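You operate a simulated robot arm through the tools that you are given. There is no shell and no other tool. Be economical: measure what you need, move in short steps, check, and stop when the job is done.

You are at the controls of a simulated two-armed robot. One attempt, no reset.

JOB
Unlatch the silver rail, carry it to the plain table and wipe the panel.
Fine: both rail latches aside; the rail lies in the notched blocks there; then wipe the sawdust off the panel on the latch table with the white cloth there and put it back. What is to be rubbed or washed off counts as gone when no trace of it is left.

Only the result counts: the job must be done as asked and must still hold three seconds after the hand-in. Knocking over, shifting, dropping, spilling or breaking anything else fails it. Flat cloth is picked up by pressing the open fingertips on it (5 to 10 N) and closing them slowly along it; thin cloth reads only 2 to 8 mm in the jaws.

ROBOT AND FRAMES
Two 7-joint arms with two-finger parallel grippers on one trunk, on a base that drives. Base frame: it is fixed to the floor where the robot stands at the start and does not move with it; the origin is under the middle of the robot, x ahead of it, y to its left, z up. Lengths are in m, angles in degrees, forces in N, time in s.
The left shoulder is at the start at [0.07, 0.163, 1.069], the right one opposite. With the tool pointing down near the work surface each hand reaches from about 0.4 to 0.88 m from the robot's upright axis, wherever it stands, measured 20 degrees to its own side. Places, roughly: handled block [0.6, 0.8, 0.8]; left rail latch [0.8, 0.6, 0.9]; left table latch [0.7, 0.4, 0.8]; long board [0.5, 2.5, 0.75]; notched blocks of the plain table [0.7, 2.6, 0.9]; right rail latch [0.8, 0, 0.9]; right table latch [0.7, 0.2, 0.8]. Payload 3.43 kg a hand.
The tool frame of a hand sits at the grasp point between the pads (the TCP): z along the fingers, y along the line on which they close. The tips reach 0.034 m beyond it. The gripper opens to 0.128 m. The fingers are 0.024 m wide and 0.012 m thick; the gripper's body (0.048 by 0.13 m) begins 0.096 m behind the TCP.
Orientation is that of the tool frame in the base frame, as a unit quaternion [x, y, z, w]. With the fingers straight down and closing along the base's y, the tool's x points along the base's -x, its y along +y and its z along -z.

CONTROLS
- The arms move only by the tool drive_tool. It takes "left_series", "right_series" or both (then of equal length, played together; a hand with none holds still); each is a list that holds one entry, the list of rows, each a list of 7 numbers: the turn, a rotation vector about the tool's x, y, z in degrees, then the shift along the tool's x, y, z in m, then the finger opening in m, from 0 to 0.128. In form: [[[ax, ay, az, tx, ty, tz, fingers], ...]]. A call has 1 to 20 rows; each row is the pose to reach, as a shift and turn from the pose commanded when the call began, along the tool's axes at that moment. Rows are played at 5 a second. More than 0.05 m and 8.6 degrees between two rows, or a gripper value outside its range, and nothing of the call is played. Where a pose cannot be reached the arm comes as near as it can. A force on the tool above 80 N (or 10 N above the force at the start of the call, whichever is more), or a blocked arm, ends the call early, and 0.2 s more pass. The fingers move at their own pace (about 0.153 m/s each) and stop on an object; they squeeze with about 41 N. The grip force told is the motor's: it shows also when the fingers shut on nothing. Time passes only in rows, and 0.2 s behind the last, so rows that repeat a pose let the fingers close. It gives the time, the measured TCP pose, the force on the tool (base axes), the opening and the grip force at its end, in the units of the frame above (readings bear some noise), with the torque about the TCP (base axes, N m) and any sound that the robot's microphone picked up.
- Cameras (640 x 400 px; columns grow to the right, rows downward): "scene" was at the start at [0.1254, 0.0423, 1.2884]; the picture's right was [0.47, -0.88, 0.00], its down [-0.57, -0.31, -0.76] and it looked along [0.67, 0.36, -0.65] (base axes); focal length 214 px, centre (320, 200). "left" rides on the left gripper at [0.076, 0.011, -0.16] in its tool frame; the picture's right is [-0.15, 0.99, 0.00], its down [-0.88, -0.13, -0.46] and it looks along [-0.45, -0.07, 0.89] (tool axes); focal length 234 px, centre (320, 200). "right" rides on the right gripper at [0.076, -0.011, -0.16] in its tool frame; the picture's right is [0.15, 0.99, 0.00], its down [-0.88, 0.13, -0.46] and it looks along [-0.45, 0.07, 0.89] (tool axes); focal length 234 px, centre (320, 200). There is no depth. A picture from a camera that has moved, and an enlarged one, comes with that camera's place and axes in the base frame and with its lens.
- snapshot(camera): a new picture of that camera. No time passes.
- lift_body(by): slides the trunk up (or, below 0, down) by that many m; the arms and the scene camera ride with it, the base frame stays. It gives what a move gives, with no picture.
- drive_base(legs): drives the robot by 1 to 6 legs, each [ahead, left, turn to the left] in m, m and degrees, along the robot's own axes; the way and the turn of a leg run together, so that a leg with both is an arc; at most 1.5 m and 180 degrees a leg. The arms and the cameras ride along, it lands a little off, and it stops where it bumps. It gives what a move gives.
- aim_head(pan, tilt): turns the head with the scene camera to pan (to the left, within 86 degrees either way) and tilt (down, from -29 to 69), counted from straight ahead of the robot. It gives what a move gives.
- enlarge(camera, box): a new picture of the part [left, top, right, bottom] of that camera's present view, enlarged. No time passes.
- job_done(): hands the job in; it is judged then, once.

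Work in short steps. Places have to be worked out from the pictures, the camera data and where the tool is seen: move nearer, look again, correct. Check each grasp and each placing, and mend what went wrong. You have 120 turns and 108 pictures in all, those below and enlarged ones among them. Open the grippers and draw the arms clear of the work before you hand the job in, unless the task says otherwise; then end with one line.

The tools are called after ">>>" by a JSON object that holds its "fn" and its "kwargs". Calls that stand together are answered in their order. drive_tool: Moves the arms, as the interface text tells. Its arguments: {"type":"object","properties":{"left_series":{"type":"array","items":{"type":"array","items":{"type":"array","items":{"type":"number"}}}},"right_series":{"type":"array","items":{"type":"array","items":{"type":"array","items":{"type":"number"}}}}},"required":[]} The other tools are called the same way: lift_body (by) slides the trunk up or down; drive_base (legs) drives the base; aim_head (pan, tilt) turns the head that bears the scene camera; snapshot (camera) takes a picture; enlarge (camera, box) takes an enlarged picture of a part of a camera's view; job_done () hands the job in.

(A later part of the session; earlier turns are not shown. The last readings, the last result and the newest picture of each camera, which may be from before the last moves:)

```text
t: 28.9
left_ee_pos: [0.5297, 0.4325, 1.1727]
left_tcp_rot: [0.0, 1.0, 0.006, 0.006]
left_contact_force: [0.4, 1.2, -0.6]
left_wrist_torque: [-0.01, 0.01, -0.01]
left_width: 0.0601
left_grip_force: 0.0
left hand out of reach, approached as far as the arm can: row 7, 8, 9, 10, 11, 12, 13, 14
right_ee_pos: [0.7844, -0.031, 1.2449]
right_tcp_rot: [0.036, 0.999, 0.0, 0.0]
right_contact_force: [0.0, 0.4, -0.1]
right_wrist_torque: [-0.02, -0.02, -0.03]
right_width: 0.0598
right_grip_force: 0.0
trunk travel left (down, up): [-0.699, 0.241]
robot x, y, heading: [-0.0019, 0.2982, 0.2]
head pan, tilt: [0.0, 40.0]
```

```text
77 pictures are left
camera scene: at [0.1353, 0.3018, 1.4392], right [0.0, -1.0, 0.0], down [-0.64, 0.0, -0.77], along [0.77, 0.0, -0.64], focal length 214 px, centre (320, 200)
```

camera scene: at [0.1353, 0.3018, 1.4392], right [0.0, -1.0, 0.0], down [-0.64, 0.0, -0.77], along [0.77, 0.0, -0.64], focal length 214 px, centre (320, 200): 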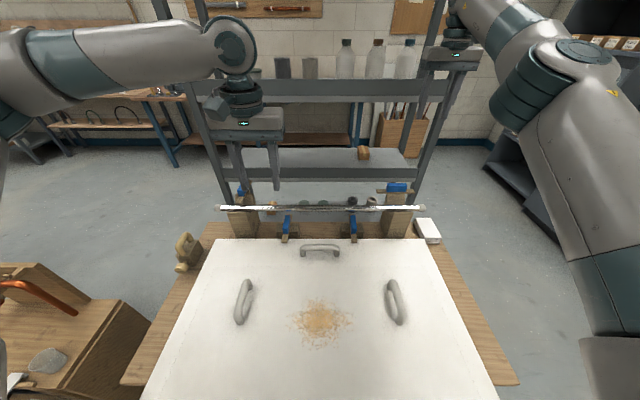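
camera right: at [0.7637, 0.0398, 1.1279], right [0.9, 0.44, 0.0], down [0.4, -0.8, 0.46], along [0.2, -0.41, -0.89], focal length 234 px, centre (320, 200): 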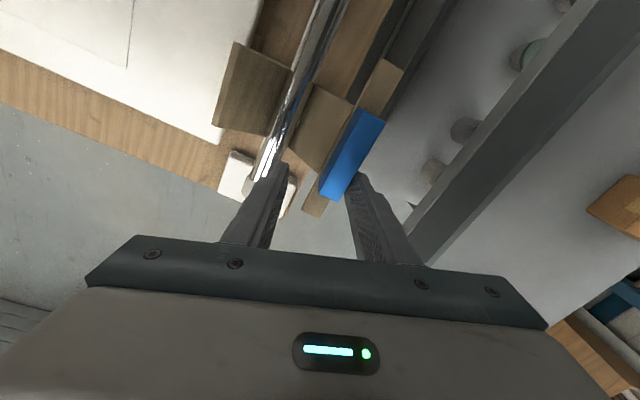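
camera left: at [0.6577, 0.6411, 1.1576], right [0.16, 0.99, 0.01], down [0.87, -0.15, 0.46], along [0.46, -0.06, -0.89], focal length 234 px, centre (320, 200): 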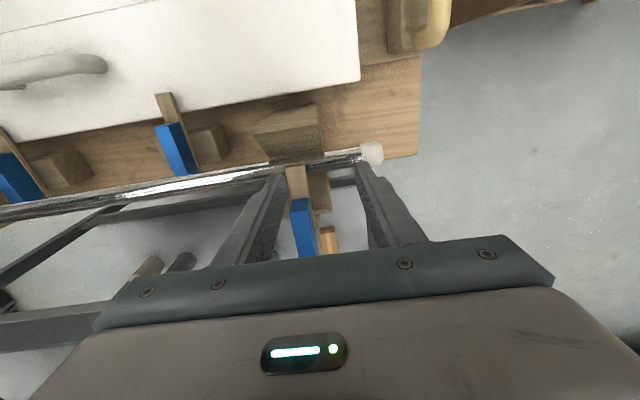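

The left arm has a joint at its limit. I go back to its starting place relative to the body and compare the posture with the first picture.

>>> {"fn": "drive_tool", "kwargs": {"left_series": [[[0, 0, 0, 0.01, 0.04, -0.02, 0.06], [0, 0, 0, 0.01, 0.08, -0.04, 0.06], [0, 0, 0, 0.01, 0.12, -0.06, 0.06], [0, 0, 0, 0.01, 0.16, -0.08, 0.06], [0, 0, 0, 0.01, 0.2, -0.1, 0.06], [0, 0, 0, 0.01, 0.24, -0.12, 0.06], [0, 0, 0, 0.01, 0.28, -0.14, 0.06], [0, 0, 0, 0.01, 0.32, -0.16, 0.06], [0, 0, 0, 0.01, 0.36, -0.18, 0.06], [0, 0, 0, 0.01, 0.37, -0.2, 0.06]]]}}

>>> {"fn": "aim_head", "kwargs": {"pan": 40, "tilt": 35}}

>>> {"fn": "snapshot", "kwargs": {"camera": "scene"}}

```text
t: 31.1
left_ee_pos: [0.5166, 0.796, 1.3719]
left_tcp_rot: [0.0, 1.0, 0.006, 0.005]
left_contact_force: [0.7, -0.1, 0.3]
left_wrist_torque: [0.06, 0.01, 0.04]
left_width: 0.06
left_grip_force: 0.1
right_ee_pos: [0.7843, -0.0318, 1.2447]
right_tcp_rot: [0.035, 0.999, 0.0, 0.0]
right_contact_force: [0.0, -0.6, 0.3]
right_wrist_torque: [0.0, 0.03, -0.04]
right_width: 0.0598
right_grip_force: 0.3
trunk travel left (down, up): [-0.699, 0.241]
robot x, y, heading: [0.0015, 0.298, -0.1]
head pan, tilt: [0.0, 40.0]
```

```text
t: 32.2
left_ee_pos: [0.5173, 0.7956, 1.3726]
left_tcp_rot: [0.0, 1.0, 0.005, 0.005]
left_contact_force: [0.2, -0.5, -0.2]
left_wrist_torque: [0.01, 0.03, -0.01]
left_width: 0.06
left_grip_force: 0.0
right_ee_pos: [0.7853, -0.0316, 1.2451]
right_tcp_rot: [0.036, 0.999, 0.0, 0.001]
right_contact_force: [-0.3, -0.2, 0.1]
right_wrist_torque: [-0.01, 0.03, 0.0]
right_width: 0.0599
right_grip_force: 0.0
trunk travel left (down, up): [-0.699, 0.241]
robot x, y, heading: [-0.0026, 0.2998, -0.0]
head pan, tilt: [40.0, 35.0]
```

```text
76 pictures are left
camera scene: at [0.1181, 0.3586, 1.4468], right [0.64, -0.77, 0.0], down [-0.44, -0.37, -0.82], along [0.63, 0.53, -0.57], focal length 214 px, centre (320, 200)
```

scene: 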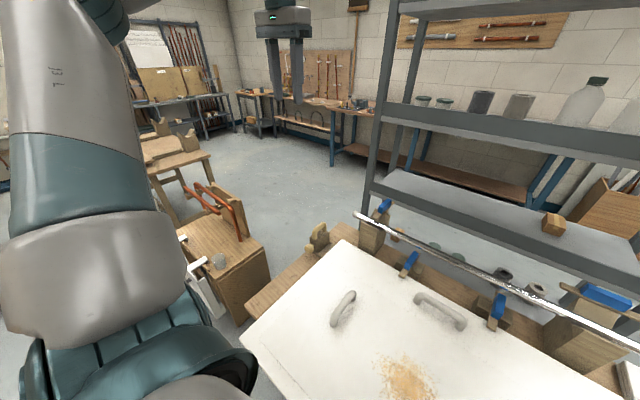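

The posture resembles the start. From here I try moving inward at this height, mirroring the right arm's starting place.

>>> {"fn": "drive_tool", "kwargs": {"left_series": [[[0, 0, 0, -0.01, -0.04, 0, 0.06], [0, 0, 0, -0.02, -0.08, 0.0, 0.06], [0, 0, 0, -0.03, -0.12, 0.0, 0.06], [0, 0, 0, -0.04, -0.16, 0.0, 0.06], [0, 0, 0, -0.05, -0.2, 0.0, 0.06], [0, 0, 0, -0.06, -0.24, 0.0, 0.06], [0, 0, 0, -0.08, -0.28, 0.0, 0.06], [0, 0, 0, -0.1, -0.32, 0.0, 0.06], [0, 0, 0, -0.12, -0.36, 0.0, 0.06], [0, 0, 0, -0.14, -0.4, 0.0, 0.06]]]}}

>>> {"fn": "drive_tool", "kwargs": {"left_series": [[[0, 8, 0, 0, 0, 0, 0.06], [0, 16, 0, 0, 0, 0, 0.06], [0, 24, 0, 0, 0, 0, 0.06], [0, 32, 0, 0, 0, 0, 0.06]]]}}

>>> {"fn": "snapshot", "kwargs": {"camera": "scene"}}

```text
t: 34.4
left_ee_pos: [0.581, 0.5109, 1.3294]
left_tcp_rot: [0.0, 1.0, 0.005, 0.004]
left_contact_force: [0.8, 0.3, -0.3]
left_wrist_torque: [-0.01, -0.01, 0.02]
left_width: 0.0601
left_grip_force: 0.0
left hand out of reach, approached as far as the arm can: row 7, 8, 9, 10
right_ee_pos: [0.7869, -0.0313, 1.2436]
right_tcp_rot: [0.036, 0.999, 0.001, 0.0]
right_contact_force: [0.2, -0.2, -0.6]
right_wrist_torque: [0.0, 0.02, 0.0]
right_width: 0.0603
right_grip_force: 0.0
trunk travel left (down, up): [-0.699, 0.241]
robot x, y, heading: [0.0011, 0.3039, 0.1]
head pan, tilt: [40.0, 35.0]
```

```text
t: 35.4
left_ee_pos: [0.5103, 0.5434, 1.2801]
left_tcp_rot: [-0.003, 0.963, 0.002, -0.27]
left_contact_force: [-0.2, 0.2, -0.2]
left_wrist_torque: [0.01, 0.03, 0.02]
left_width: 0.0604
left_grip_force: 0.0
left hand out of reach, approached as far as the arm can: row 1, 2, 3, 4
right_ee_pos: [0.7864, -0.0303, 1.2444]
right_tcp_rot: [0.035, 0.999, 0.0, 0.001]
right_contact_force: [0.3, 0.0, -0.6]
right_wrist_torque: [0.03, 0.0, 0.01]
right_width: 0.0599
right_grip_force: 0.0
trunk travel left (down, up): [-0.699, 0.241]
robot x, y, heading: [-0.0002, 0.3021, -0.1]
head pan, tilt: [40.0, 35.0]
```

```text
75 pictures are left
camera scene: at [0.1192, 0.3589, 1.4467], right [0.64, -0.77, 0.0], down [-0.44, -0.37, -0.82], along [0.63, 0.53, -0.57], focal length 214 px, centre (320, 200)
```

scene: 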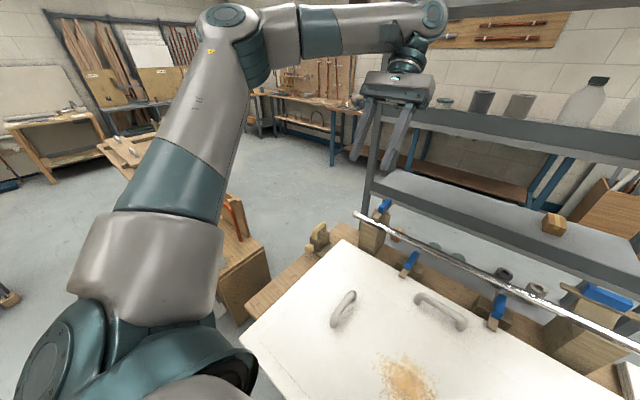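

Tilting the fingers back makes it worse. I tilt the other way until the fingers point nearly forward, moving the hand forward a bit, to make the elbow swing; then look.

>>> {"fn": "drive_tool", "kwargs": {"left_series": [[[0, -8, 0, -0.01, 0, -0.006, 0.06], [0, -16, 0, -0.02, 0, -0.012, 0.06], [0, -24, 0, -0.03, 0, -0.018, 0.06], [0, -32, 0, -0.04, 0, -0.024, 0.06], [0, -40, 0, -0.05, 0, -0.03, 0.06], [0, -48, 0, -0.06, 0, -0.036, 0.06], [0, -56, 0, -0.07, 0, -0.042, 0.06], [0, -64, 0, -0.08, 0, -0.048, 0.06], [0, -72, 0, -0.09, 0, -0.054, 0.06], [0, -80, 0, -0.1, 0, -0.06, 0.06], [0, -88, 0, -0.11, 0, -0.066, 0.06], [0, -96, 0, -0.12, 0, -0.072, 0.06], [0, -104, 0, -0.129, 0, -0.077, 0.06]]]}}

>>> {"fn": "snapshot", "kwargs": {"camera": "scene"}}

```text
t: 38.2
left_ee_pos: [0.6598, 0.5441, 1.2787]
left_tcp_rot: [0.003, 0.806, 0.004, 0.592]
left_contact_force: [-0.3, 0.4, 0.8]
left_wrist_torque: [0.0, 0.02, -0.02]
left_width: 0.0599
left_grip_force: 0.1
right_ee_pos: [0.7859, -0.03, 1.2447]
right_tcp_rot: [0.035, 0.999, 0.001, 0.001]
right_contact_force: [0.0, 0.3, -0.5]
right_wrist_torque: [-0.03, 0.02, -0.01]
right_width: 0.0599
right_grip_force: 0.1
trunk travel left (down, up): [-0.699, 0.241]
robot x, y, heading: [-0.0017, 0.2969, 0.1]
head pan, tilt: [40.0, 35.0]
```

```text
74 pictures are left
camera scene: at [0.1194, 0.3595, 1.4466], right [0.64, -0.77, 0.0], down [-0.44, -0.37, -0.82], along [0.63, 0.53, -0.57], focal length 214 px, centre (320, 200)
```

scene: 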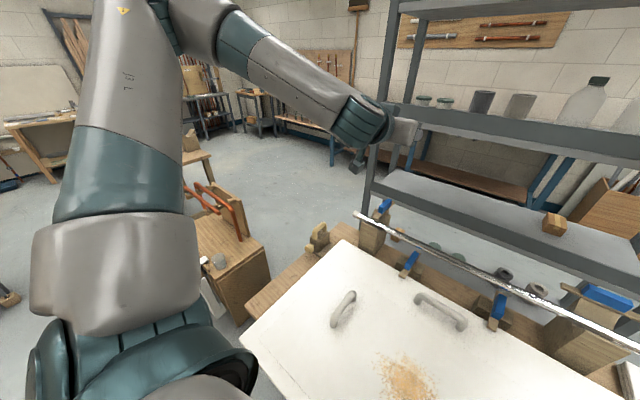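

The elbow rose. Now I move inward with fingers still forward, then tip the hand down again.

>>> {"fn": "drive_tool", "kwargs": {"left_series": [[[0, 0, 0, 0, -0.04, 0, 0.06], [0, 0, 0, 0, -0.08, 0, 0.06], [0, 0, 0, 0, -0.12, 0, 0.06], [0, 0, 0, 0, -0.16, 0, 0.06], [0, 0, 0, 0, -0.2, 0, 0.06], [0, 8, 0, 0, -0.2, 0, 0.06], [0, 16, 0, 0, -0.2, 0, 0.06], [0, 24, 0, 0, -0.2, 0, 0.06], [0, 32, 0, 0, -0.2, 0, 0.06], [0, 40, 0, 0, -0.2, 0, 0.06], [0, 48, 0, 0, -0.2, 0, 0.06], [0, 56, 0, 0, -0.2, 0, 0.06], [0, 64, 0, 0, -0.2, 0, 0.06], [0, 72, 0, 0, -0.2, 0, 0.06]]]}}

>>> {"fn": "snapshot", "kwargs": {"camera": "scene"}}

```text
t: 41.2
left_ee_pos: [0.584, 0.4597, 1.222]
left_tcp_rot: [0.0, 0.999, 0.005, 0.052]
left_contact_force: [0.1, 0.3, 0.1]
left_wrist_torque: [-0.05, -0.06, -0.04]
left_width: 0.0599
left_grip_force: 0.2
left hand out of reach, approached as far as the arm can: row 4, 5, 6, 7, 8, 9, 10, 11, 12, 13, 14
right_ee_pos: [0.7828, -0.0303, 1.2476]
right_tcp_rot: [0.035, 0.999, 0.0, 0.003]
right_contact_force: [-0.4, 0.8, 0.8]
right_wrist_torque: [-0.02, 0.0, 0.0]
right_width: 0.0598
right_grip_force: 0.1
trunk travel left (down, up): [-0.699, 0.241]
robot x, y, heading: [-0.0036, 0.2986, -0.0]
head pan, tilt: [40.0, 35.0]
```

```text
73 pictures are left
camera scene: at [0.1149, 0.3594, 1.4471], right [0.64, -0.77, 0.0], down [-0.44, -0.37, -0.82], along [0.63, 0.53, -0.57], focal length 214 px, centre (320, 200)
```

scene: 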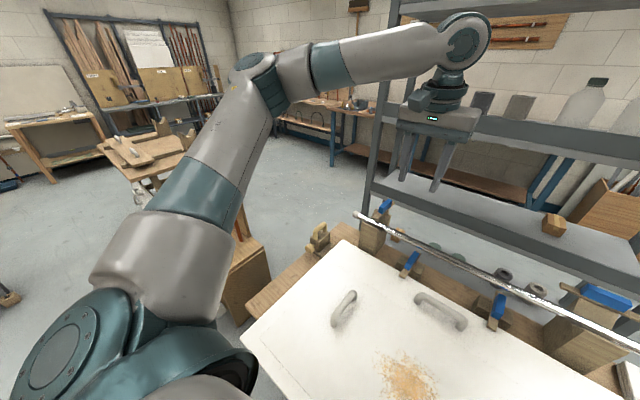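

The left arm's joint limit persists, so I'll work with the right arm: drive left 0.5 m so it reaches the left latch. First I park the left hand and look down-left at the floor for clearance.

>>> {"fn": "drive_tool", "kwargs": {"left_series": [[[0, 0, 0, 0.0, 0.04, -0.03, 0.06], [0, 0, 0, 0.03, 0.07, -0.05, 0.06], [0, 0, 0, 0.06, 0.1, -0.08, 0.06], [0, 0, 0, 0.09, 0.12, -0.11, 0.06], [0, 0, 0, 0.12, 0.14, -0.13, 0.06]]]}}

>>> {"fn": "aim_head", "kwargs": {"pan": 75, "tilt": 45}}

>>> {"fn": "snapshot", "kwargs": {"camera": "scene"}}

```text
refused: row 3 steps farther than a row can; nothing moved
```

```text
t: 42.2
left_ee_pos: [0.5862, 0.4599, 1.2212]
left_tcp_rot: [0.0, 0.999, 0.005, 0.051]
left_contact_force: [-0.8, -0.1, -0.4]
left_wrist_torque: [0.0, 0.01, 0.02]
left_width: 0.0602
left_grip_force: 0.0
right_ee_pos: [0.7849, -0.0306, 1.2446]
right_tcp_rot: [0.035, 0.999, 0.0, 0.002]
right_contact_force: [-0.3, 0.7, 0.3]
right_wrist_torque: [-0.04, 0.01, 0.03]
right_width: 0.0601
right_grip_force: 0.0
trunk travel left (down, up): [-0.699, 0.241]
robot x, y, heading: [0.002, 0.2988, 0.0]
head pan, tilt: [75.0, 45.0]
```

```text
72 pictures are left
camera scene: at [0.0714, 0.3805, 1.432], right [0.97, -0.26, 0.0], down [-0.18, -0.68, -0.71], along [0.18, 0.68, -0.71], focal length 214 px, centre (320, 200)
```

scene: 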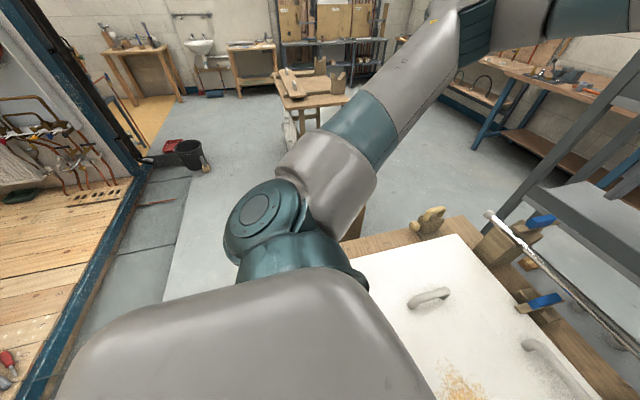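

The plain table is visible ahead-left. I park the left hand with smaller steps, then drive 0.5 m left.

>>> {"fn": "drive_tool", "kwargs": {"left_series": [[[0, 0, 0, 0.0, 0.035, -0.03, 0.06], [0, 0, 0, 0.02, 0.06, -0.05, 0.06], [0, 0, 0, 0.04, 0.08, -0.08, 0.06], [0, 0, 0, 0.07, 0.1, -0.11, 0.06], [0, 0, 0, 0.1, 0.12, -0.13, 0.06], [0, 0, 0, 0.12, 0.14, -0.15, 0.06]]]}}

>>> {"fn": "drive_base", "kwargs": {"legs": [[0, 0.5, 0]]}}

>>> {"fn": "lift_body", "kwargs": {"by": -0.15}}

>>> {"fn": "aim_head", "kwargs": {"pan": 0, "tilt": 40}}

>>> {"fn": "snapshot", "kwargs": {"camera": "scene"}}

```text
t: 43.6
left_ee_pos: [0.4506, 0.6036, 1.359]
left_tcp_rot: [0.0, 0.999, 0.005, 0.052]
left_contact_force: [0.0, 0.3, 0.1]
left_wrist_torque: [-0.02, -0.03, 0.01]
left_width: 0.0602
left_grip_force: 0.0
right_ee_pos: [0.7837, -0.0313, 1.2458]
right_tcp_rot: [0.035, 0.999, 0.0, 0.001]
right_contact_force: [-0.4, -0.7, 0.5]
right_wrist_torque: [0.02, -0.02, 0.01]
right_width: 0.0599
right_grip_force: 0.1
trunk travel left (down, up): [-0.699, 0.241]
robot x, y, heading: [0.0031, 0.298, 0.1]
head pan, tilt: [75.0, 45.0]
```

```text
t: 46.5
left_ee_pos: [0.4548, 1.0983, 1.3594]
left_tcp_rot: [0.002, 0.999, 0.006, 0.052]
left_contact_force: [0.4, -0.3, -0.4]
left_wrist_torque: [-0.01, 0.02, -0.02]
left_width: 0.06
left_grip_force: 0.0
right_ee_pos: [0.7843, 0.4642, 1.2441]
right_tcp_rot: [0.037, 0.999, 0.0, 0.0]
right_contact_force: [-0.3, 0.2, 0.3]
right_wrist_torque: [-0.01, -0.03, 0.02]
right_width: 0.0601
right_grip_force: 0.0
trunk travel left (down, up): [-0.699, 0.241]
robot x, y, heading: [-0.0006, 0.8005, -0.2]
head pan, tilt: [75.0, 45.0]
```

```text
t: 48.3
left_ee_pos: [0.4547, 1.1003, 1.2094]
left_tcp_rot: [0.002, 0.999, 0.006, 0.051]
left_contact_force: [0.3, 1.0, 0.1]
left_wrist_torque: [0.01, 0.0, -0.02]
left_width: 0.0601
left_grip_force: 0.1
right_ee_pos: [0.7837, 0.4648, 1.0948]
right_tcp_rot: [0.037, 0.999, 0.0, 0.001]
right_contact_force: [0.3, -0.1, -0.6]
right_wrist_torque: [0.01, 0.01, 0.03]
right_width: 0.0599
right_grip_force: 0.1
trunk travel left (down, up): [-0.549, 0.391]
robot x, y, heading: [0.0048, 0.7956, -0.1]
head pan, tilt: [75.0, 45.0]
```

```text
t: 49.8
left_ee_pos: [0.4548, 1.0996, 1.2089]
left_tcp_rot: [0.0, 0.999, 0.006, 0.051]
left_contact_force: [-0.2, -0.1, 0.2]
left_wrist_torque: [-0.02, -0.01, -0.01]
left_width: 0.0602
left_grip_force: 0.2
right_ee_pos: [0.7836, 0.4645, 1.0941]
right_tcp_rot: [0.038, 0.999, 0.0, 0.001]
right_contact_force: [0.4, 0.3, -0.3]
right_wrist_torque: [-0.03, 0.01, -0.01]
right_width: 0.0597
right_grip_force: 0.0
trunk travel left (down, up): [-0.549, 0.391]
robot x, y, heading: [-0.0027, 0.8012, -0.6]
head pan, tilt: [0.0, 40.0]
```

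```text
71 pictures are left
camera scene: at [0.1361, 0.8006, 1.2892], right [0.0, -1.0, 0.0], down [-0.64, 0.0, -0.77], along [0.77, 0.0, -0.64], focal length 214 px, centre (320, 200)
```

scene: 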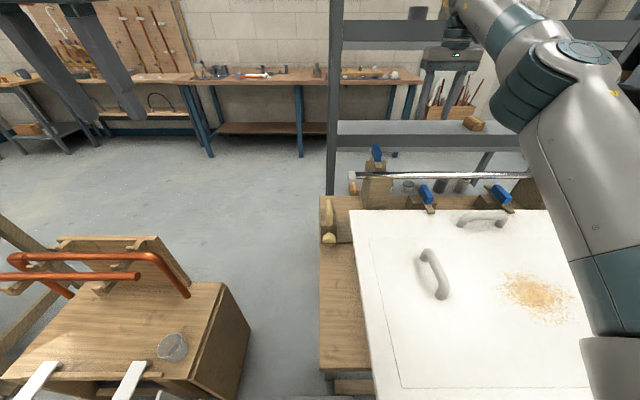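

Good view. I move the right hand over the left latch's grip (y 0.60), squared, and lower it to z about 0.97.

>>> {"fn": "drive_tool", "kwargs": {"right_series": [[[0, 0, -4, 0, 0.04, 0, 0.06], [0, 0, -4, -0.01, 0.08, 0, 0.06], [0, 0, -4, -0.02, 0.12, 0.02, 0.06], [0, 0, -4, -0.025, 0.132, 0.05, 0.06], [0, 0, -4, -0.025, 0.132, 0.08, 0.06]]]}}

>>> {"fn": "enlarge", "kwargs": {"camera": "scene", "box": [320, 90, 440, 190]}}

>>> {"fn": "snapshot", "kwargs": {"camera": "right"}}

```text
t: 51.0
left_ee_pos: [0.4538, 1.0967, 1.2092]
left_tcp_rot: [0.002, 0.999, 0.008, 0.051]
left_contact_force: [-0.1, -0.9, -0.3]
left_wrist_torque: [0.03, 0.0, -0.01]
left_width: 0.0599
left_grip_force: 0.0
right_ee_pos: [0.8162, 0.592, 1.0131]
right_tcp_rot: [0.004, 1.0, 0.001, 0.002]
right_contact_force: [0.5, 1.0, -0.5]
right_wrist_torque: [0.0, 0.01, 0.0]
right_width: 0.06
right_grip_force: 0.0
right hand out of reach, approached as far as the arm can: row 2, 3, 4
trunk travel left (down, up): [-0.549, 0.391]
robot x, y, heading: [-0.0001, 0.7973, 0.1]
head pan, tilt: [0.0, 40.0]
```

```text
4.00 times, centred on (380, 140) of scene
camera zoom: at [0.1368, 0.7984, 1.2892], right [0.0, -1.0, 0.0], down [-0.64, 0.0, -0.77], along [0.77, 0.0, -0.64], focal length 858 px, centre (80, 440)
```

zoom: 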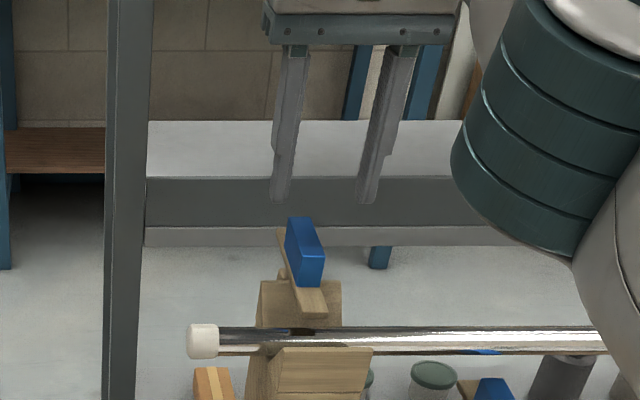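

```text
69 pictures are left
camera right: at [0.7395, 0.5806, 1.1718], right [-0.14, 0.99, 0.0], down [0.88, 0.12, 0.46], along [0.45, 0.07, -0.89], focal length 234 px, centre (320, 200)
```

right: 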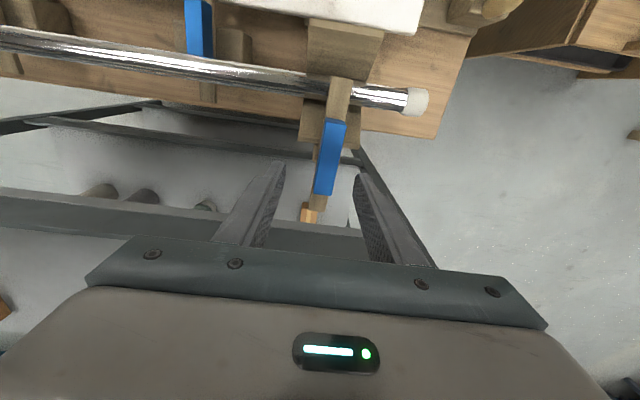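

Grip at y 0.60. I lower around it, then swing it outward (+y) by 40°.

>>> {"fn": "drive_tool", "kwargs": {"right_series": [[[0, 0, 0, 0, 0.008, 0.015, 0.06], [0, 0, 0, 0, 0.008, 0.035, 0.06], [0, 0, 0, -0.004, 0.008, 0.043, 0.05], [0, 0, 0, -0.004, 0.008, 0.043, 0.038], [0, 0, 0, -0.004, 0.008, 0.043, 0.038]]]}}

>>> {"fn": "drive_tool", "kwargs": {"right_series": [[[0, 0, -8, 0.0003, 0.005, 0, 0.038], [0, 0, -16, 0.0014, 0.01, 0, 0.038], [0, 0, -24, 0.003, 0.0145, 0, 0.038], [0, 0, -32, 0.0055, 0.0185, 0, 0.038], [0, 0, -40, 0.008, 0.0225, 0, 0.038]]]}}

>>> {"fn": "enlarge", "kwargs": {"camera": "scene", "box": [320, 90, 440, 190]}}

```text
t: 52.2
left_ee_pos: [0.4556, 1.0984, 1.21]
left_tcp_rot: [0.002, 0.999, 0.006, 0.052]
left_contact_force: [-1.4, 0.3, 0.4]
left_wrist_torque: [0.01, -0.01, 0.01]
left_width: 0.06
left_grip_force: 0.1
right_ee_pos: [0.8225, 0.6022, 0.9728]
right_tcp_rot: [0.003, 1.0, 0.0, 0.0]
right_contact_force: [-0.3, 0.6, -0.1]
right_wrist_torque: [0.01, -0.05, -0.03]
right_width: 0.038
right_grip_force: 0.0
trunk travel left (down, up): [-0.549, 0.391]
robot x, y, heading: [0.0008, 0.8031, -0.4]
head pan, tilt: [0.0, 40.0]
```

```text
t: 53.4
left_ee_pos: [0.4551, 1.0986, 1.209]
left_tcp_rot: [0.001, 0.999, 0.007, 0.051]
left_contact_force: [-0.6, -0.7, -0.7]
left_wrist_torque: [-0.01, -0.01, 0.02]
left_width: 0.0602
left_grip_force: 0.0
right_ee_pos: [0.7995, 0.5955, 0.9601]
right_tcp_rot: [-0.16, 0.987, 0.003, 0.003]
right_contact_force: [0.2, 5.6, -0.8]
right_wrist_torque: [0.09, -0.1, -0.16]
right_width: 0.0414
right_grip_force: 3.4
right hand out of reach, approached as far as the arm can: row 2, 3, 4, 5
trunk travel left (down, up): [-0.549, 0.391]
robot x, y, heading: [-0.0014, 0.8001, -0.4]
head pan, tilt: [0.0, 40.0]
```

```text
4.00 times, centred on (380, 140) of scene
camera zoom: at [0.1363, 0.8006, 1.2892], right [0.0, -1.0, 0.0], down [-0.64, 0.0, -0.77], along [0.77, 0.0, -0.64], focal length 858 px, centre (80, 440)
```

zoom: 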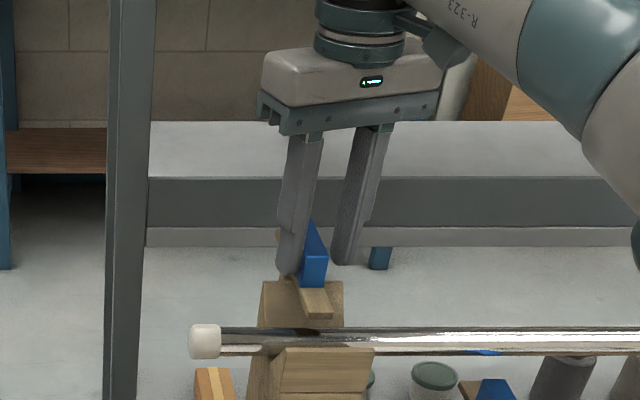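

The wrist cannot yaw that way here. I return it square and swing the latch the other way (handle to −y), as worked on the right one.

>>> {"fn": "drive_tool", "kwargs": {"right_series": [[[0, 0, 8, -0.008, 0.0, 0, 0.045], [0, 0, 16, -0.018, 0.0, -0.006, 0.045], [0, 0, 18, -0.02, 0.006, -0.01, 0.045]]]}}

>>> {"fn": "snapshot", "kwargs": {"camera": "right"}}

```text
t: 54.2
left_ee_pos: [0.4542, 1.0997, 1.2085]
left_tcp_rot: [0.002, 0.999, 0.006, 0.051]
left_contact_force: [0.2, 0.4, -0.4]
left_wrist_torque: [-0.02, 0.01, 0.02]
left_width: 0.0599
left_grip_force: 0.1
right_ee_pos: [0.8179, 0.6046, 0.9698]
right_tcp_rot: [-0.001, 1.0, 0.002, 0.001]
right_contact_force: [-0.1, -0.8, 0.2]
right_wrist_torque: [0.03, 0.0, -0.02]
right_width: 0.0452
right_grip_force: 0.1
trunk travel left (down, up): [-0.549, 0.391]
robot x, y, heading: [-0.0014, 0.7963, -0.2]
head pan, tilt: [0.0, 40.0]
```

```text
67 pictures are left
camera right: at [0.7399, 0.5922, 1.1289], right [-0.15, 0.99, 0.0], down [0.88, 0.13, 0.46], along [0.45, 0.07, -0.89], focal length 234 px, centre (320, 200)
```

right: 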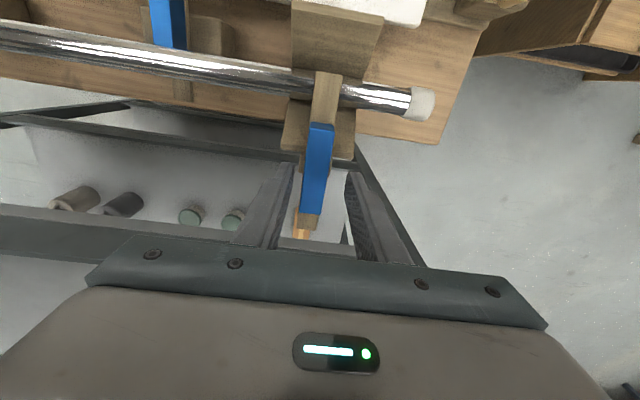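

Latch is still essentially in place, fingers around it. Swing toward −y with positive turn.

>>> {"fn": "drive_tool", "kwargs": {"right_series": [[[0, 0, 8, 0.0003, -0.008, 0, 0.038], [0, 0, 16, 0.0014, -0.013, 0, 0.038], [0, 0, 24, 0.003, -0.0175, 0, 0.038], [0, 0, 32, 0.0055, -0.0215, 0, 0.038], [0, 0, 40, 0.008, -0.0255, 0, 0.038], [0, 0, 48, 0.012, -0.029, 0, 0.038]]]}}

>>> {"fn": "enlarge", "kwargs": {"camera": "scene", "box": [320, 90, 440, 190]}}

```text
t: 55.6
left_ee_pos: [0.4552, 1.1024, 1.2099]
left_tcp_rot: [0.002, 0.999, 0.005, 0.05]
left_contact_force: [-0.2, -0.4, -0.5]
left_wrist_torque: [0.01, 0.0, -0.01]
left_width: 0.0599
left_grip_force: 0.1
right_ee_pos: [0.8094, 0.5783, 0.9688]
right_tcp_rot: [0.405, 0.914, 0.003, 0.002]
right_contact_force: [18.9, 11.3, 4.1]
right_wrist_torque: [0.17, -0.43, -0.43]
right_width: 0.0499
right_grip_force: 10.7
trunk travel left (down, up): [-0.549, 0.391]
robot x, y, heading: [-0.0046, 0.8002, -0.1]
head pan, tilt: [0.0, 40.0]
```

```text
4.00 times, centred on (380, 140) of scene
camera zoom: at [0.1387, 0.8025, 1.289], right [0.0, -1.0, 0.0], down [-0.64, 0.0, -0.76], along [0.76, 0.0, -0.64], focal length 858 px, centre (80, 440)
```

zoom: 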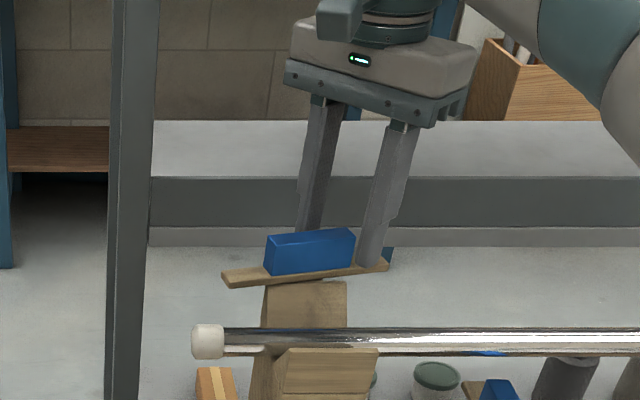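

The left latch is about 80° open. One small further nudge, then lift clear.

>>> {"fn": "drive_tool", "kwargs": {"right_series": [[[0, 0, 8, 0.0, -0.006, 0, 0.048], [0, 0, 14, 0.002, -0.012, 0, 0.048]]]}}

>>> {"fn": "drive_tool", "kwargs": {"right_series": [[[0, 0, 0, 0, 0, -0.04, 0.06], [0, 0, 0, 0, 0, -0.08, 0.06], [0, 0, -8, 0, 0, -0.1, 0.06], [0, 0, -16, 0, 0, -0.1, 0.06], [0, 0, -24, 0, 0, -0.1, 0.06], [0, 0, -32, 0, 0, -0.1, 0.06], [0, 0, -40, 0, 0, -0.1, 0.06], [0, 0, -48, 0, 0, -0.1, 0.06], [0, 0, -56, 0, 0, -0.1, 0.06], [0, 0, -62, 0, 0, -0.1, 0.06]]]}}

>>> {"fn": "enlarge", "kwargs": {"camera": "scene", "box": [320, 90, 560, 220]}}

>>> {"fn": "snapshot", "kwargs": {"camera": "right"}}

```text
t: 56.2
left_ee_pos: [0.4567, 1.1008, 1.2067]
left_tcp_rot: [0.002, 0.999, 0.005, 0.051]
left_contact_force: [0.6, 0.0, 0.6]
left_wrist_torque: [0.0, 0.0, 0.01]
left_width: 0.06
left_grip_force: 0.1
right_ee_pos: [0.7983, 0.5708, 0.9684]
right_tcp_rot: [0.513, 0.859, 0.002, 0.001]
right_contact_force: [23.8, 7.0, 2.7]
right_wrist_torque: [0.18, -0.47, -0.44]
right_width: 0.0618
right_grip_force: 12.3
trunk travel left (down, up): [-0.549, 0.391]
robot x, y, heading: [0.0028, 0.8016, -0.2]
head pan, tilt: [0.0, 40.0]
```

```text
t: 58.4
left_ee_pos: [0.4539, 1.0985, 1.2087]
left_tcp_rot: [0.002, 0.999, 0.006, 0.051]
left_contact_force: [-0.5, -0.2, 0.1]
left_wrist_torque: [0.02, 0.03, 0.0]
left_width: 0.0599
left_grip_force: 0.0
right_ee_pos: [0.7954, 0.5689, 1.0701]
right_tcp_rot: [-0.004, 1.0, 0.002, 0.001]
right_contact_force: [0.4, 1.0, 0.6]
right_wrist_torque: [0.0, 0.01, 0.01]
right_width: 0.06
right_grip_force: 0.1
trunk travel left (down, up): [-0.549, 0.391]
robot x, y, heading: [0.0023, 0.7981, -0.4]
head pan, tilt: [0.0, 40.0]
```

```text
2.67 times, centred on (440, 155) of scene
camera zoom: at [0.1362, 0.8005, 1.2892], right [0.0, -1.0, 0.0], down [-0.64, 0.0, -0.77], along [0.77, 0.0, -0.64], focal length 572 px, centre (0, 320)
```

zoom: 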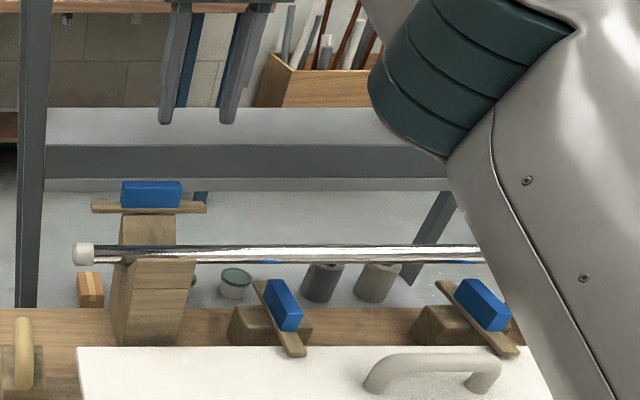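

```text
64 pictures are left
camera right: at [0.7181, 0.5559, 1.2285], right [-0.15, 0.99, 0.0], down [0.88, 0.14, 0.46], along [0.45, 0.07, -0.89], focal length 234 px, centre (320, 200)
```

right: 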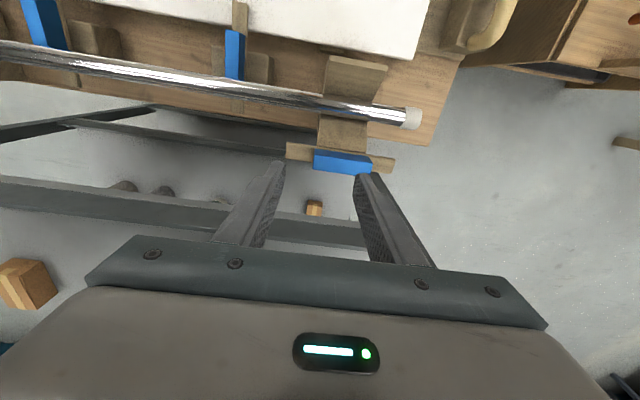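

Both latches are aside. Before lifting the rail I look at the plain table and its notched blocks.

>>> {"fn": "aim_head", "kwargs": {"pan": 66, "tilt": 22}}

>>> {"fn": "snapshot", "kwargs": {"camera": "scene"}}

```text
t: 59.7
left_ee_pos: [0.4541, 1.0985, 1.2083]
left_tcp_rot: [0.002, 0.999, 0.005, 0.051]
left_contact_force: [-0.3, -0.1, 0.1]
left_wrist_torque: [0.01, 0.01, -0.02]
left_width: 0.0601
left_grip_force: 0.1
right_ee_pos: [0.7947, 0.5685, 1.0684]
right_tcp_rot: [-0.002, 1.0, 0.001, 0.002]
right_contact_force: [0.7, -0.4, 0.0]
right_wrist_torque: [0.01, 0.0, 0.0]
right_width: 0.06
right_grip_force: 0.1
trunk travel left (down, up): [-0.549, 0.391]
robot x, y, heading: [-0.0002, 0.8003, -0.4]
head pan, tilt: [66.0, 22.0]
```

```text
63 pictures are left
camera scene: at [0.0892, 0.8854, 1.3174], right [0.91, -0.41, 0.0], down [-0.15, -0.34, -0.93], along [0.38, 0.85, -0.37], focal length 214 px, centre (320, 200)
```

scene: 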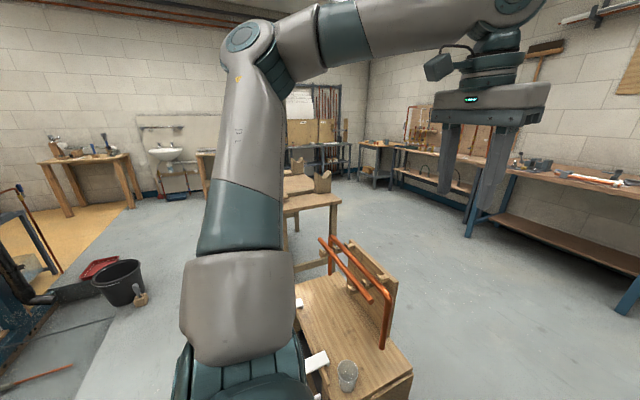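

Blocks stand near (0.735, 2.3) and (0.74, 2.9): the rail there also runs along y. I check clearances low on my left side.

>>> {"fn": "aim_head", "kwargs": {"pan": 86, "tilt": 62}}

>>> {"fn": "snapshot", "kwargs": {"camera": "scene"}}

>>> {"fn": "aim_head", "kwargs": {"pan": 40, "tilt": 69}}

>>> {"fn": "snapshot", "kwargs": {"camera": "scene"}}

```text
t: 60.8
left_ee_pos: [0.455, 1.0987, 1.209]
left_tcp_rot: [0.002, 0.999, 0.006, 0.052]
left_contact_force: [-0.4, -0.2, -0.5]
left_wrist_torque: [-0.01, -0.01, 0.0]
left_width: 0.0599
left_grip_force: 0.2
right_ee_pos: [0.7961, 0.5693, 1.0687]
right_tcp_rot: [-0.002, 1.0, 0.002, 0.001]
right_contact_force: [-0.2, -0.1, 0.1]
right_wrist_torque: [-0.01, -0.01, -0.03]
right_width: 0.06
right_grip_force: 0.0
trunk travel left (down, up): [-0.549, 0.391]
robot x, y, heading: [0.0024, 0.7965, -0.2]
head pan, tilt: [85.9, 62.0]
```

```text
62 pictures are left
camera scene: at [0.0559, 0.865, 1.2602], right [1.0, -0.07, 0.0], down [-0.07, -0.88, -0.47], along [0.03, 0.47, -0.88], focal length 214 px, centre (320, 200)
```

scene: 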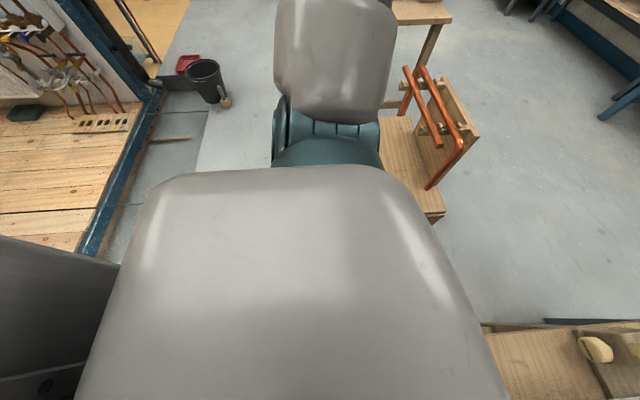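

```text
t: 61.9
left_ee_pos: [0.4545, 1.0981, 1.2093]
left_tcp_rot: [0.001, 0.999, 0.006, 0.052]
left_contact_force: [-0.7, -0.4, -0.3]
left_wrist_torque: [-0.01, 0.05, 0.0]
left_width: 0.0601
left_grip_force: 0.1
right_ee_pos: [0.7948, 0.5694, 1.0694]
right_tcp_rot: [-0.003, 1.0, 0.002, 0.002]
right_contact_force: [0.1, 0.4, 0.6]
right_wrist_torque: [-0.03, 0.0, -0.01]
right_width: 0.06
right_grip_force: 0.0
trunk travel left (down, up): [-0.549, 0.391]
robot x, y, heading: [-0.0005, 0.7992, -0.3]
head pan, tilt: [40.0, 68.8]
```

```text
61 pictures are left
camera scene: at [0.094, 0.8366, 1.2531], right [0.64, -0.77, 0.0], down [-0.72, -0.6, -0.36], along [0.28, 0.23, -0.93], focal length 214 px, centre (320, 200)
```

scene: 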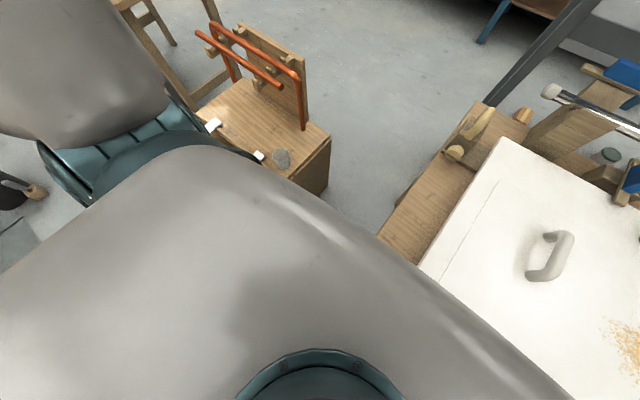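

There's ample room behind. Now I drive 0.25 m back right so the right hand comes over the rail's middle (y about 0.30).

>>> {"fn": "drive_base", "kwargs": {"legs": [[0, -0.25, 0]]}}

>>> {"fn": "aim_head", "kwargs": {"pan": -10, "tilt": 40}}

>>> {"fn": "drive_tool", "kwargs": {"right_series": [[[0, 0, 8, 0.01, 0, 0, 0.06], [0, 0, 16, 0.02, 0, 0, 0.06], [0, 0, 24, 0.03, 0, 0, 0.06], [0, 0, 32, 0.04, 0, 0, 0.06], [0, 0, 40, 0.045, 0, 0, 0.06], [0, 0, 48, 0.045, 0, 0, 0.06], [0, 0, 56, 0.045, 0, 0, 0.06], [0, 0, 64, 0.045, 0, 0, 0.06], [0, 0, 72, 0.045, 0, 0, 0.06], [0, 0, 80, 0.045, 0, 0, 0.06], [0, 0, 88, 0.045, 0, 0, 0.06], [0, 0, 90, 0.045, 0, 0, 0.06]]]}}

>>> {"fn": "snapshot", "kwargs": {"camera": "right"}}

>>> {"fn": "snapshot", "kwargs": {"camera": "scene"}}

```text
t: 63.8
left_ee_pos: [0.4531, 0.8471, 1.2088]
left_tcp_rot: [0.001, 0.999, 0.005, 0.051]
left_contact_force: [0.0, 0.3, 0.1]
left_wrist_torque: [-0.01, -0.03, 0.02]
left_width: 0.0601
left_grip_force: 0.0
right_ee_pos: [0.7942, 0.3177, 1.0704]
right_tcp_rot: [-0.004, 1.0, 0.001, 0.002]
right_contact_force: [0.0, -0.7, 0.1]
right_wrist_torque: [0.02, -0.03, 0.0]
right_width: 0.0599
right_grip_force: 0.1
trunk travel left (down, up): [-0.549, 0.391]
robot x, y, heading: [-0.0006, 0.548, -0.3]
head pan, tilt: [40.0, 68.8]
```

```text
t: 64.9
left_ee_pos: [0.4539, 0.8478, 1.208]
left_tcp_rot: [0.001, 0.999, 0.006, 0.052]
left_contact_force: [-0.4, 0.9, -0.5]
left_wrist_torque: [0.0, -0.01, 0.0]
left_width: 0.0599
left_grip_force: 0.0
right_ee_pos: [0.7958, 0.3175, 1.0698]
right_tcp_rot: [-0.004, 1.0, 0.002, 0.001]
right_contact_force: [0.3, -0.1, -0.3]
right_wrist_torque: [-0.03, 0.0, 0.03]
right_width: 0.0599
right_grip_force: 0.1
trunk travel left (down, up): [-0.549, 0.391]
robot x, y, heading: [-0.0041, 0.5447, -0.2]
head pan, tilt: [-10.0, 40.0]
```

```text
t: 67.5
left_ee_pos: [0.4538, 0.8467, 1.21]
left_tcp_rot: [0.001, 0.999, 0.006, 0.052]
left_contact_force: [-0.4, -0.9, -0.3]
left_wrist_torque: [-0.02, -0.01, -0.01]
left_width: 0.0598
left_grip_force: 0.1
right_ee_pos: [0.7488, 0.317, 1.0694]
right_tcp_rot: [0.706, 0.709, 0.002, 0.0]
right_contact_force: [0.9, 0.1, 0.6]
right_wrist_torque: [0.01, -0.04, 0.01]
right_width: 0.0596
right_grip_force: 0.1
trunk travel left (down, up): [-0.549, 0.391]
robot x, y, heading: [0.0014, 0.5485, 0.1]
head pan, tilt: [-10.0, 40.0]
```

```text
60 pictures are left
camera right: at [0.7366, 0.3915, 1.229], right [0.99, 0.15, 0.0], down [0.13, -0.88, 0.45], along [0.07, -0.45, -0.89], focal length 234 px, centre (320, 200)
```

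right: 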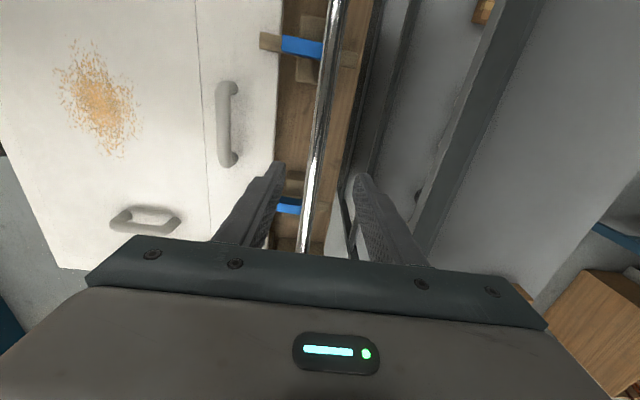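

```text
59 pictures are left
camera scene: at [0.134, 0.5339, 1.2892], right [-0.18, -0.98, 0.0], down [-0.63, 0.11, -0.77], along [0.75, -0.14, -0.64], focal length 214 px, centre (320, 200)
```

scene: 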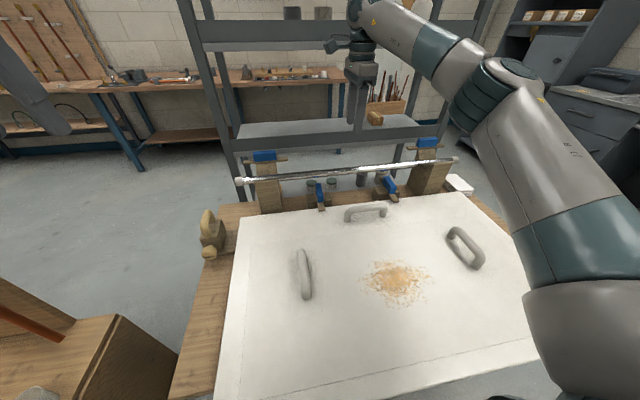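

Rail lies at x 0.748 right between the fingers. I descend onto it at y 0.30 to z 0.892.

>>> {"fn": "drive_tool", "kwargs": {"right_series": [[[0, 0, 0, -0.016, 0, 0.04, 0.06], [0, 0, 0, -0.016, 0, 0.08, 0.06], [0, 0, 0, -0.016, 0, 0.12, 0.06], [0, 0, 0, -0.016, 0, 0.15, 0.06], [0, 0, 0, -0.016, 0, 0.177, 0.06], [0, 0, 0, -0.016, 0, 0.177, 0.06]]]}}

>>> {"fn": "enlarge", "kwargs": {"camera": "scene", "box": [230, 100, 470, 230]}}

>>> {"fn": "snapshot", "kwargs": {"camera": "right"}}

```text
t: 68.9
left_ee_pos: [0.4534, 0.8467, 1.2083]
left_tcp_rot: [0.002, 0.999, 0.005, 0.052]
left_contact_force: [0.3, 0.1, 0.2]
left_wrist_torque: [-0.02, 0.0, -0.04]
left_width: 0.0602
left_grip_force: 0.0
right_ee_pos: [0.7493, 0.3002, 0.8916]
right_tcp_rot: [0.705, 0.71, 0.002, 0.0]
right_contact_force: [0.0, -0.3, 0.2]
right_wrist_torque: [-0.01, -0.05, 0.0]
right_width: 0.06
right_grip_force: 0.0
trunk travel left (down, up): [-0.549, 0.391]
robot x, y, heading: [-0.0036, 0.5445, -0.2]
head pan, tilt: [-10.0, 40.0]
```

```text
2.67 times, centred on (350, 165) of scene
camera zoom: at [0.1337, 0.5339, 1.2892], right [-0.18, -0.98, 0.0], down [-0.63, 0.11, -0.77], along [0.75, -0.14, -0.64], focal length 572 px, centre (240, 293)
```

zoom: 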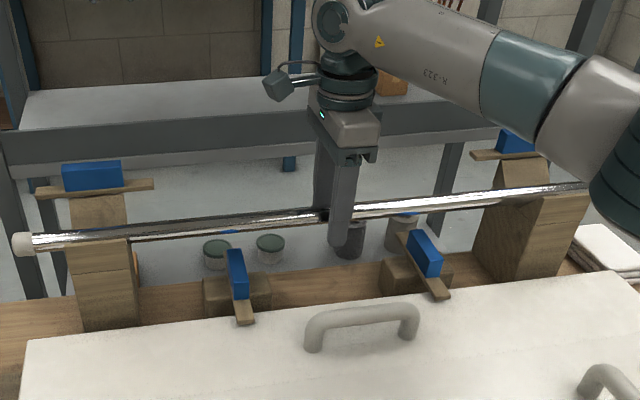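

```text
57 pictures are left
camera right: at [0.737, 0.375, 1.0514], right [0.99, 0.15, 0.0], down [0.13, -0.88, 0.45], along [0.07, -0.45, -0.89], focal length 234 px, centre (320, 200)
```

right: 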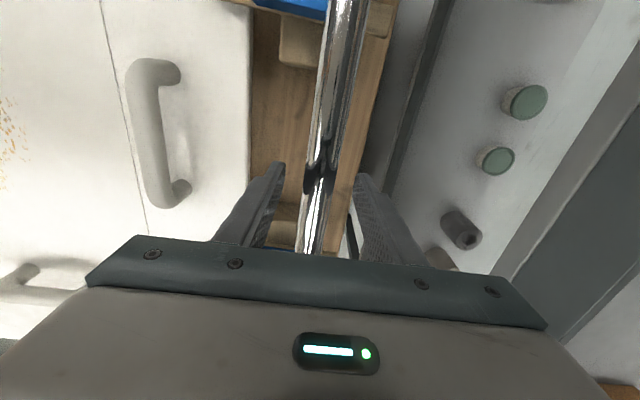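

The fingers straddle the rail at its middle. Close and let them settle, then lift slightly to feel the weight.

>>> {"fn": "drive_tool", "kwargs": {"right_series": [[[0, 0, 0, 0, 0, 0, 0.04], [0, 0, 0, 0, 0, 0, 0.02], [0, 0, 0, 0, 0, 0, 0.0], [0, 0, 0, 0, 0, 0, 0.0], [0, 0, 0, 0, 0, 0, 0.0]]]}}

>>> {"fn": "drive_tool", "kwargs": {"right_series": [[[0, 0, 0, 0, 0, -0.01, 0.0], [0, 0, 0, 0, 0, -0.02, 0.0], [0, 0, 0, 0, 0, -0.02, 0.0]]]}}

>>> {"fn": "snapshot", "kwargs": {"camera": "scene"}}

```text
t: 70.1
left_ee_pos: [0.4524, 0.8465, 1.2085]
left_tcp_rot: [0.001, 0.999, 0.006, 0.051]
left_contact_force: [-0.8, 0.5, -0.1]
left_wrist_torque: [-0.02, 0.02, 0.0]
left_width: 0.0599
left_grip_force: 0.1
right_ee_pos: [0.7512, 0.3003, 0.8913]
right_tcp_rot: [0.704, 0.71, 0.003, 0.001]
right_contact_force: [-0.9, 0.3, 0.3]
right_wrist_torque: [0.03, 0.02, -0.32]
right_width: 0.0244
right_grip_force: 41.3
trunk travel left (down, up): [-0.549, 0.391]
robot x, y, heading: [-0.0036, 0.5488, -0.2]
head pan, tilt: [-10.0, 40.0]
```

```text
t: 70.9
left_ee_pos: [0.455, 0.8481, 1.2079]
left_tcp_rot: [0.001, 0.999, 0.006, 0.051]
left_contact_force: [0.6, -0.3, 0.4]
left_wrist_torque: [-0.01, -0.01, -0.02]
left_width: 0.06
left_grip_force: 0.0
right_ee_pos: [0.7504, 0.302, 0.9115]
right_tcp_rot: [0.705, 0.709, 0.002, -0.001]
right_contact_force: [0.4, 0.6, -6.4]
right_wrist_torque: [-0.02, -0.03, 0.01]
right_width: 0.0246
right_grip_force: 41.4
trunk travel left (down, up): [-0.549, 0.391]
robot x, y, heading: [-0.0005, 0.5427, -0.2]
head pan, tilt: [-10.0, 40.0]
```

```text
56 pictures are left
camera scene: at [0.135, 0.5335, 1.2891], right [-0.18, -0.98, 0.0], down [-0.63, 0.11, -0.77], along [0.75, -0.13, -0.64], focal length 214 px, centre (320, 200)
```

scene: 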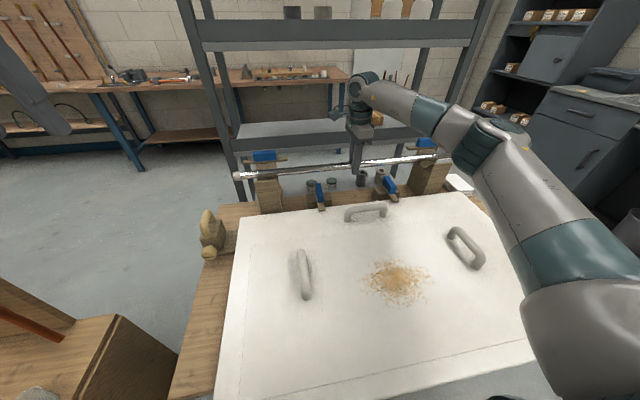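

One hand carries it well: 6.4 N and balanced. I raise the trunk 0.2 m, back off 0.12 m and drive left 1.3 m to view the plain table.

>>> {"fn": "lift_body", "kwargs": {"by": 0.2}}

>>> {"fn": "drive_base", "kwargs": {"legs": [[-0.12, 0, 0], [0, 1.3, 0]]}}

>>> {"fn": "aim_head", "kwargs": {"pan": 15, "tilt": 40}}

>>> {"fn": "snapshot", "kwargs": {"camera": "scene"}}

```text
t: 73.1
left_ee_pos: [0.4537, 0.8468, 1.4087]
left_tcp_rot: [0.002, 0.999, 0.007, 0.05]
left_contact_force: [-0.3, -0.2, 0.1]
left_wrist_torque: [-0.02, -0.03, -0.03]
left_width: 0.0599
left_grip_force: 0.0
right_ee_pos: [0.7508, 0.3004, 1.1117]
right_tcp_rot: [0.704, 0.71, 0.003, -0.001]
right_contact_force: [0.3, -0.5, -6.6]
right_wrist_torque: [-0.01, 0.0, 0.02]
right_width: 0.0243
right_grip_force: 41.3
trunk travel left (down, up): [-0.749, 0.191]
robot x, y, heading: [0.0011, 0.5441, -0.0]
head pan, tilt: [-10.0, 40.0]
```

```text
t: 80.5
left_ee_pos: [0.3361, 2.1513, 1.4094]
left_tcp_rot: [0.0, 0.999, 0.006, 0.051]
left_contact_force: [-1.1, 0.7, 0.3]
left_wrist_torque: [0.02, 0.01, -0.01]
left_width: 0.0601
left_grip_force: 0.1
right_ee_pos: [0.6341, 1.6048, 1.1112]
right_tcp_rot: [0.704, 0.71, 0.003, 0.0]
right_contact_force: [0.1, 0.5, -5.5]
right_wrist_torque: [0.0, 0.02, -0.01]
right_width: 0.0247
right_grip_force: 40.6
trunk travel left (down, up): [-0.749, 0.191]
robot x, y, heading: [-0.1146, 1.8501, -0.4]
head pan, tilt: [-10.0, 40.0]
```

```text
t: 81.4
left_ee_pos: [0.3368, 2.1508, 1.408]
left_tcp_rot: [0.001, 0.999, 0.006, 0.051]
left_contact_force: [-0.2, 0.5, -0.1]
left_wrist_torque: [-0.01, -0.02, 0.01]
left_width: 0.0598
left_grip_force: 0.1
right_ee_pos: [0.6336, 1.606, 1.1119]
right_tcp_rot: [0.704, 0.71, 0.002, -0.001]
right_contact_force: [-0.4, 0.3, -4.6]
right_wrist_torque: [0.05, 0.0, -0.04]
right_width: 0.0243
right_grip_force: 40.9
trunk travel left (down, up): [-0.749, 0.191]
robot x, y, heading: [-0.1161, 1.8492, -0.2]
head pan, tilt: [15.0, 40.0]
```

```text
55 pictures are left
camera scene: at [0.0164, 1.8738, 1.4891], right [0.26, -0.97, 0.0], down [-0.62, -0.17, -0.77], along [0.74, 0.2, -0.64], focal length 214 px, centre (320, 200)
```

scene: 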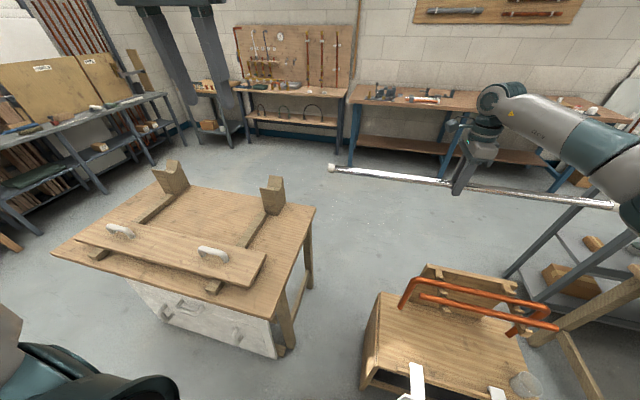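

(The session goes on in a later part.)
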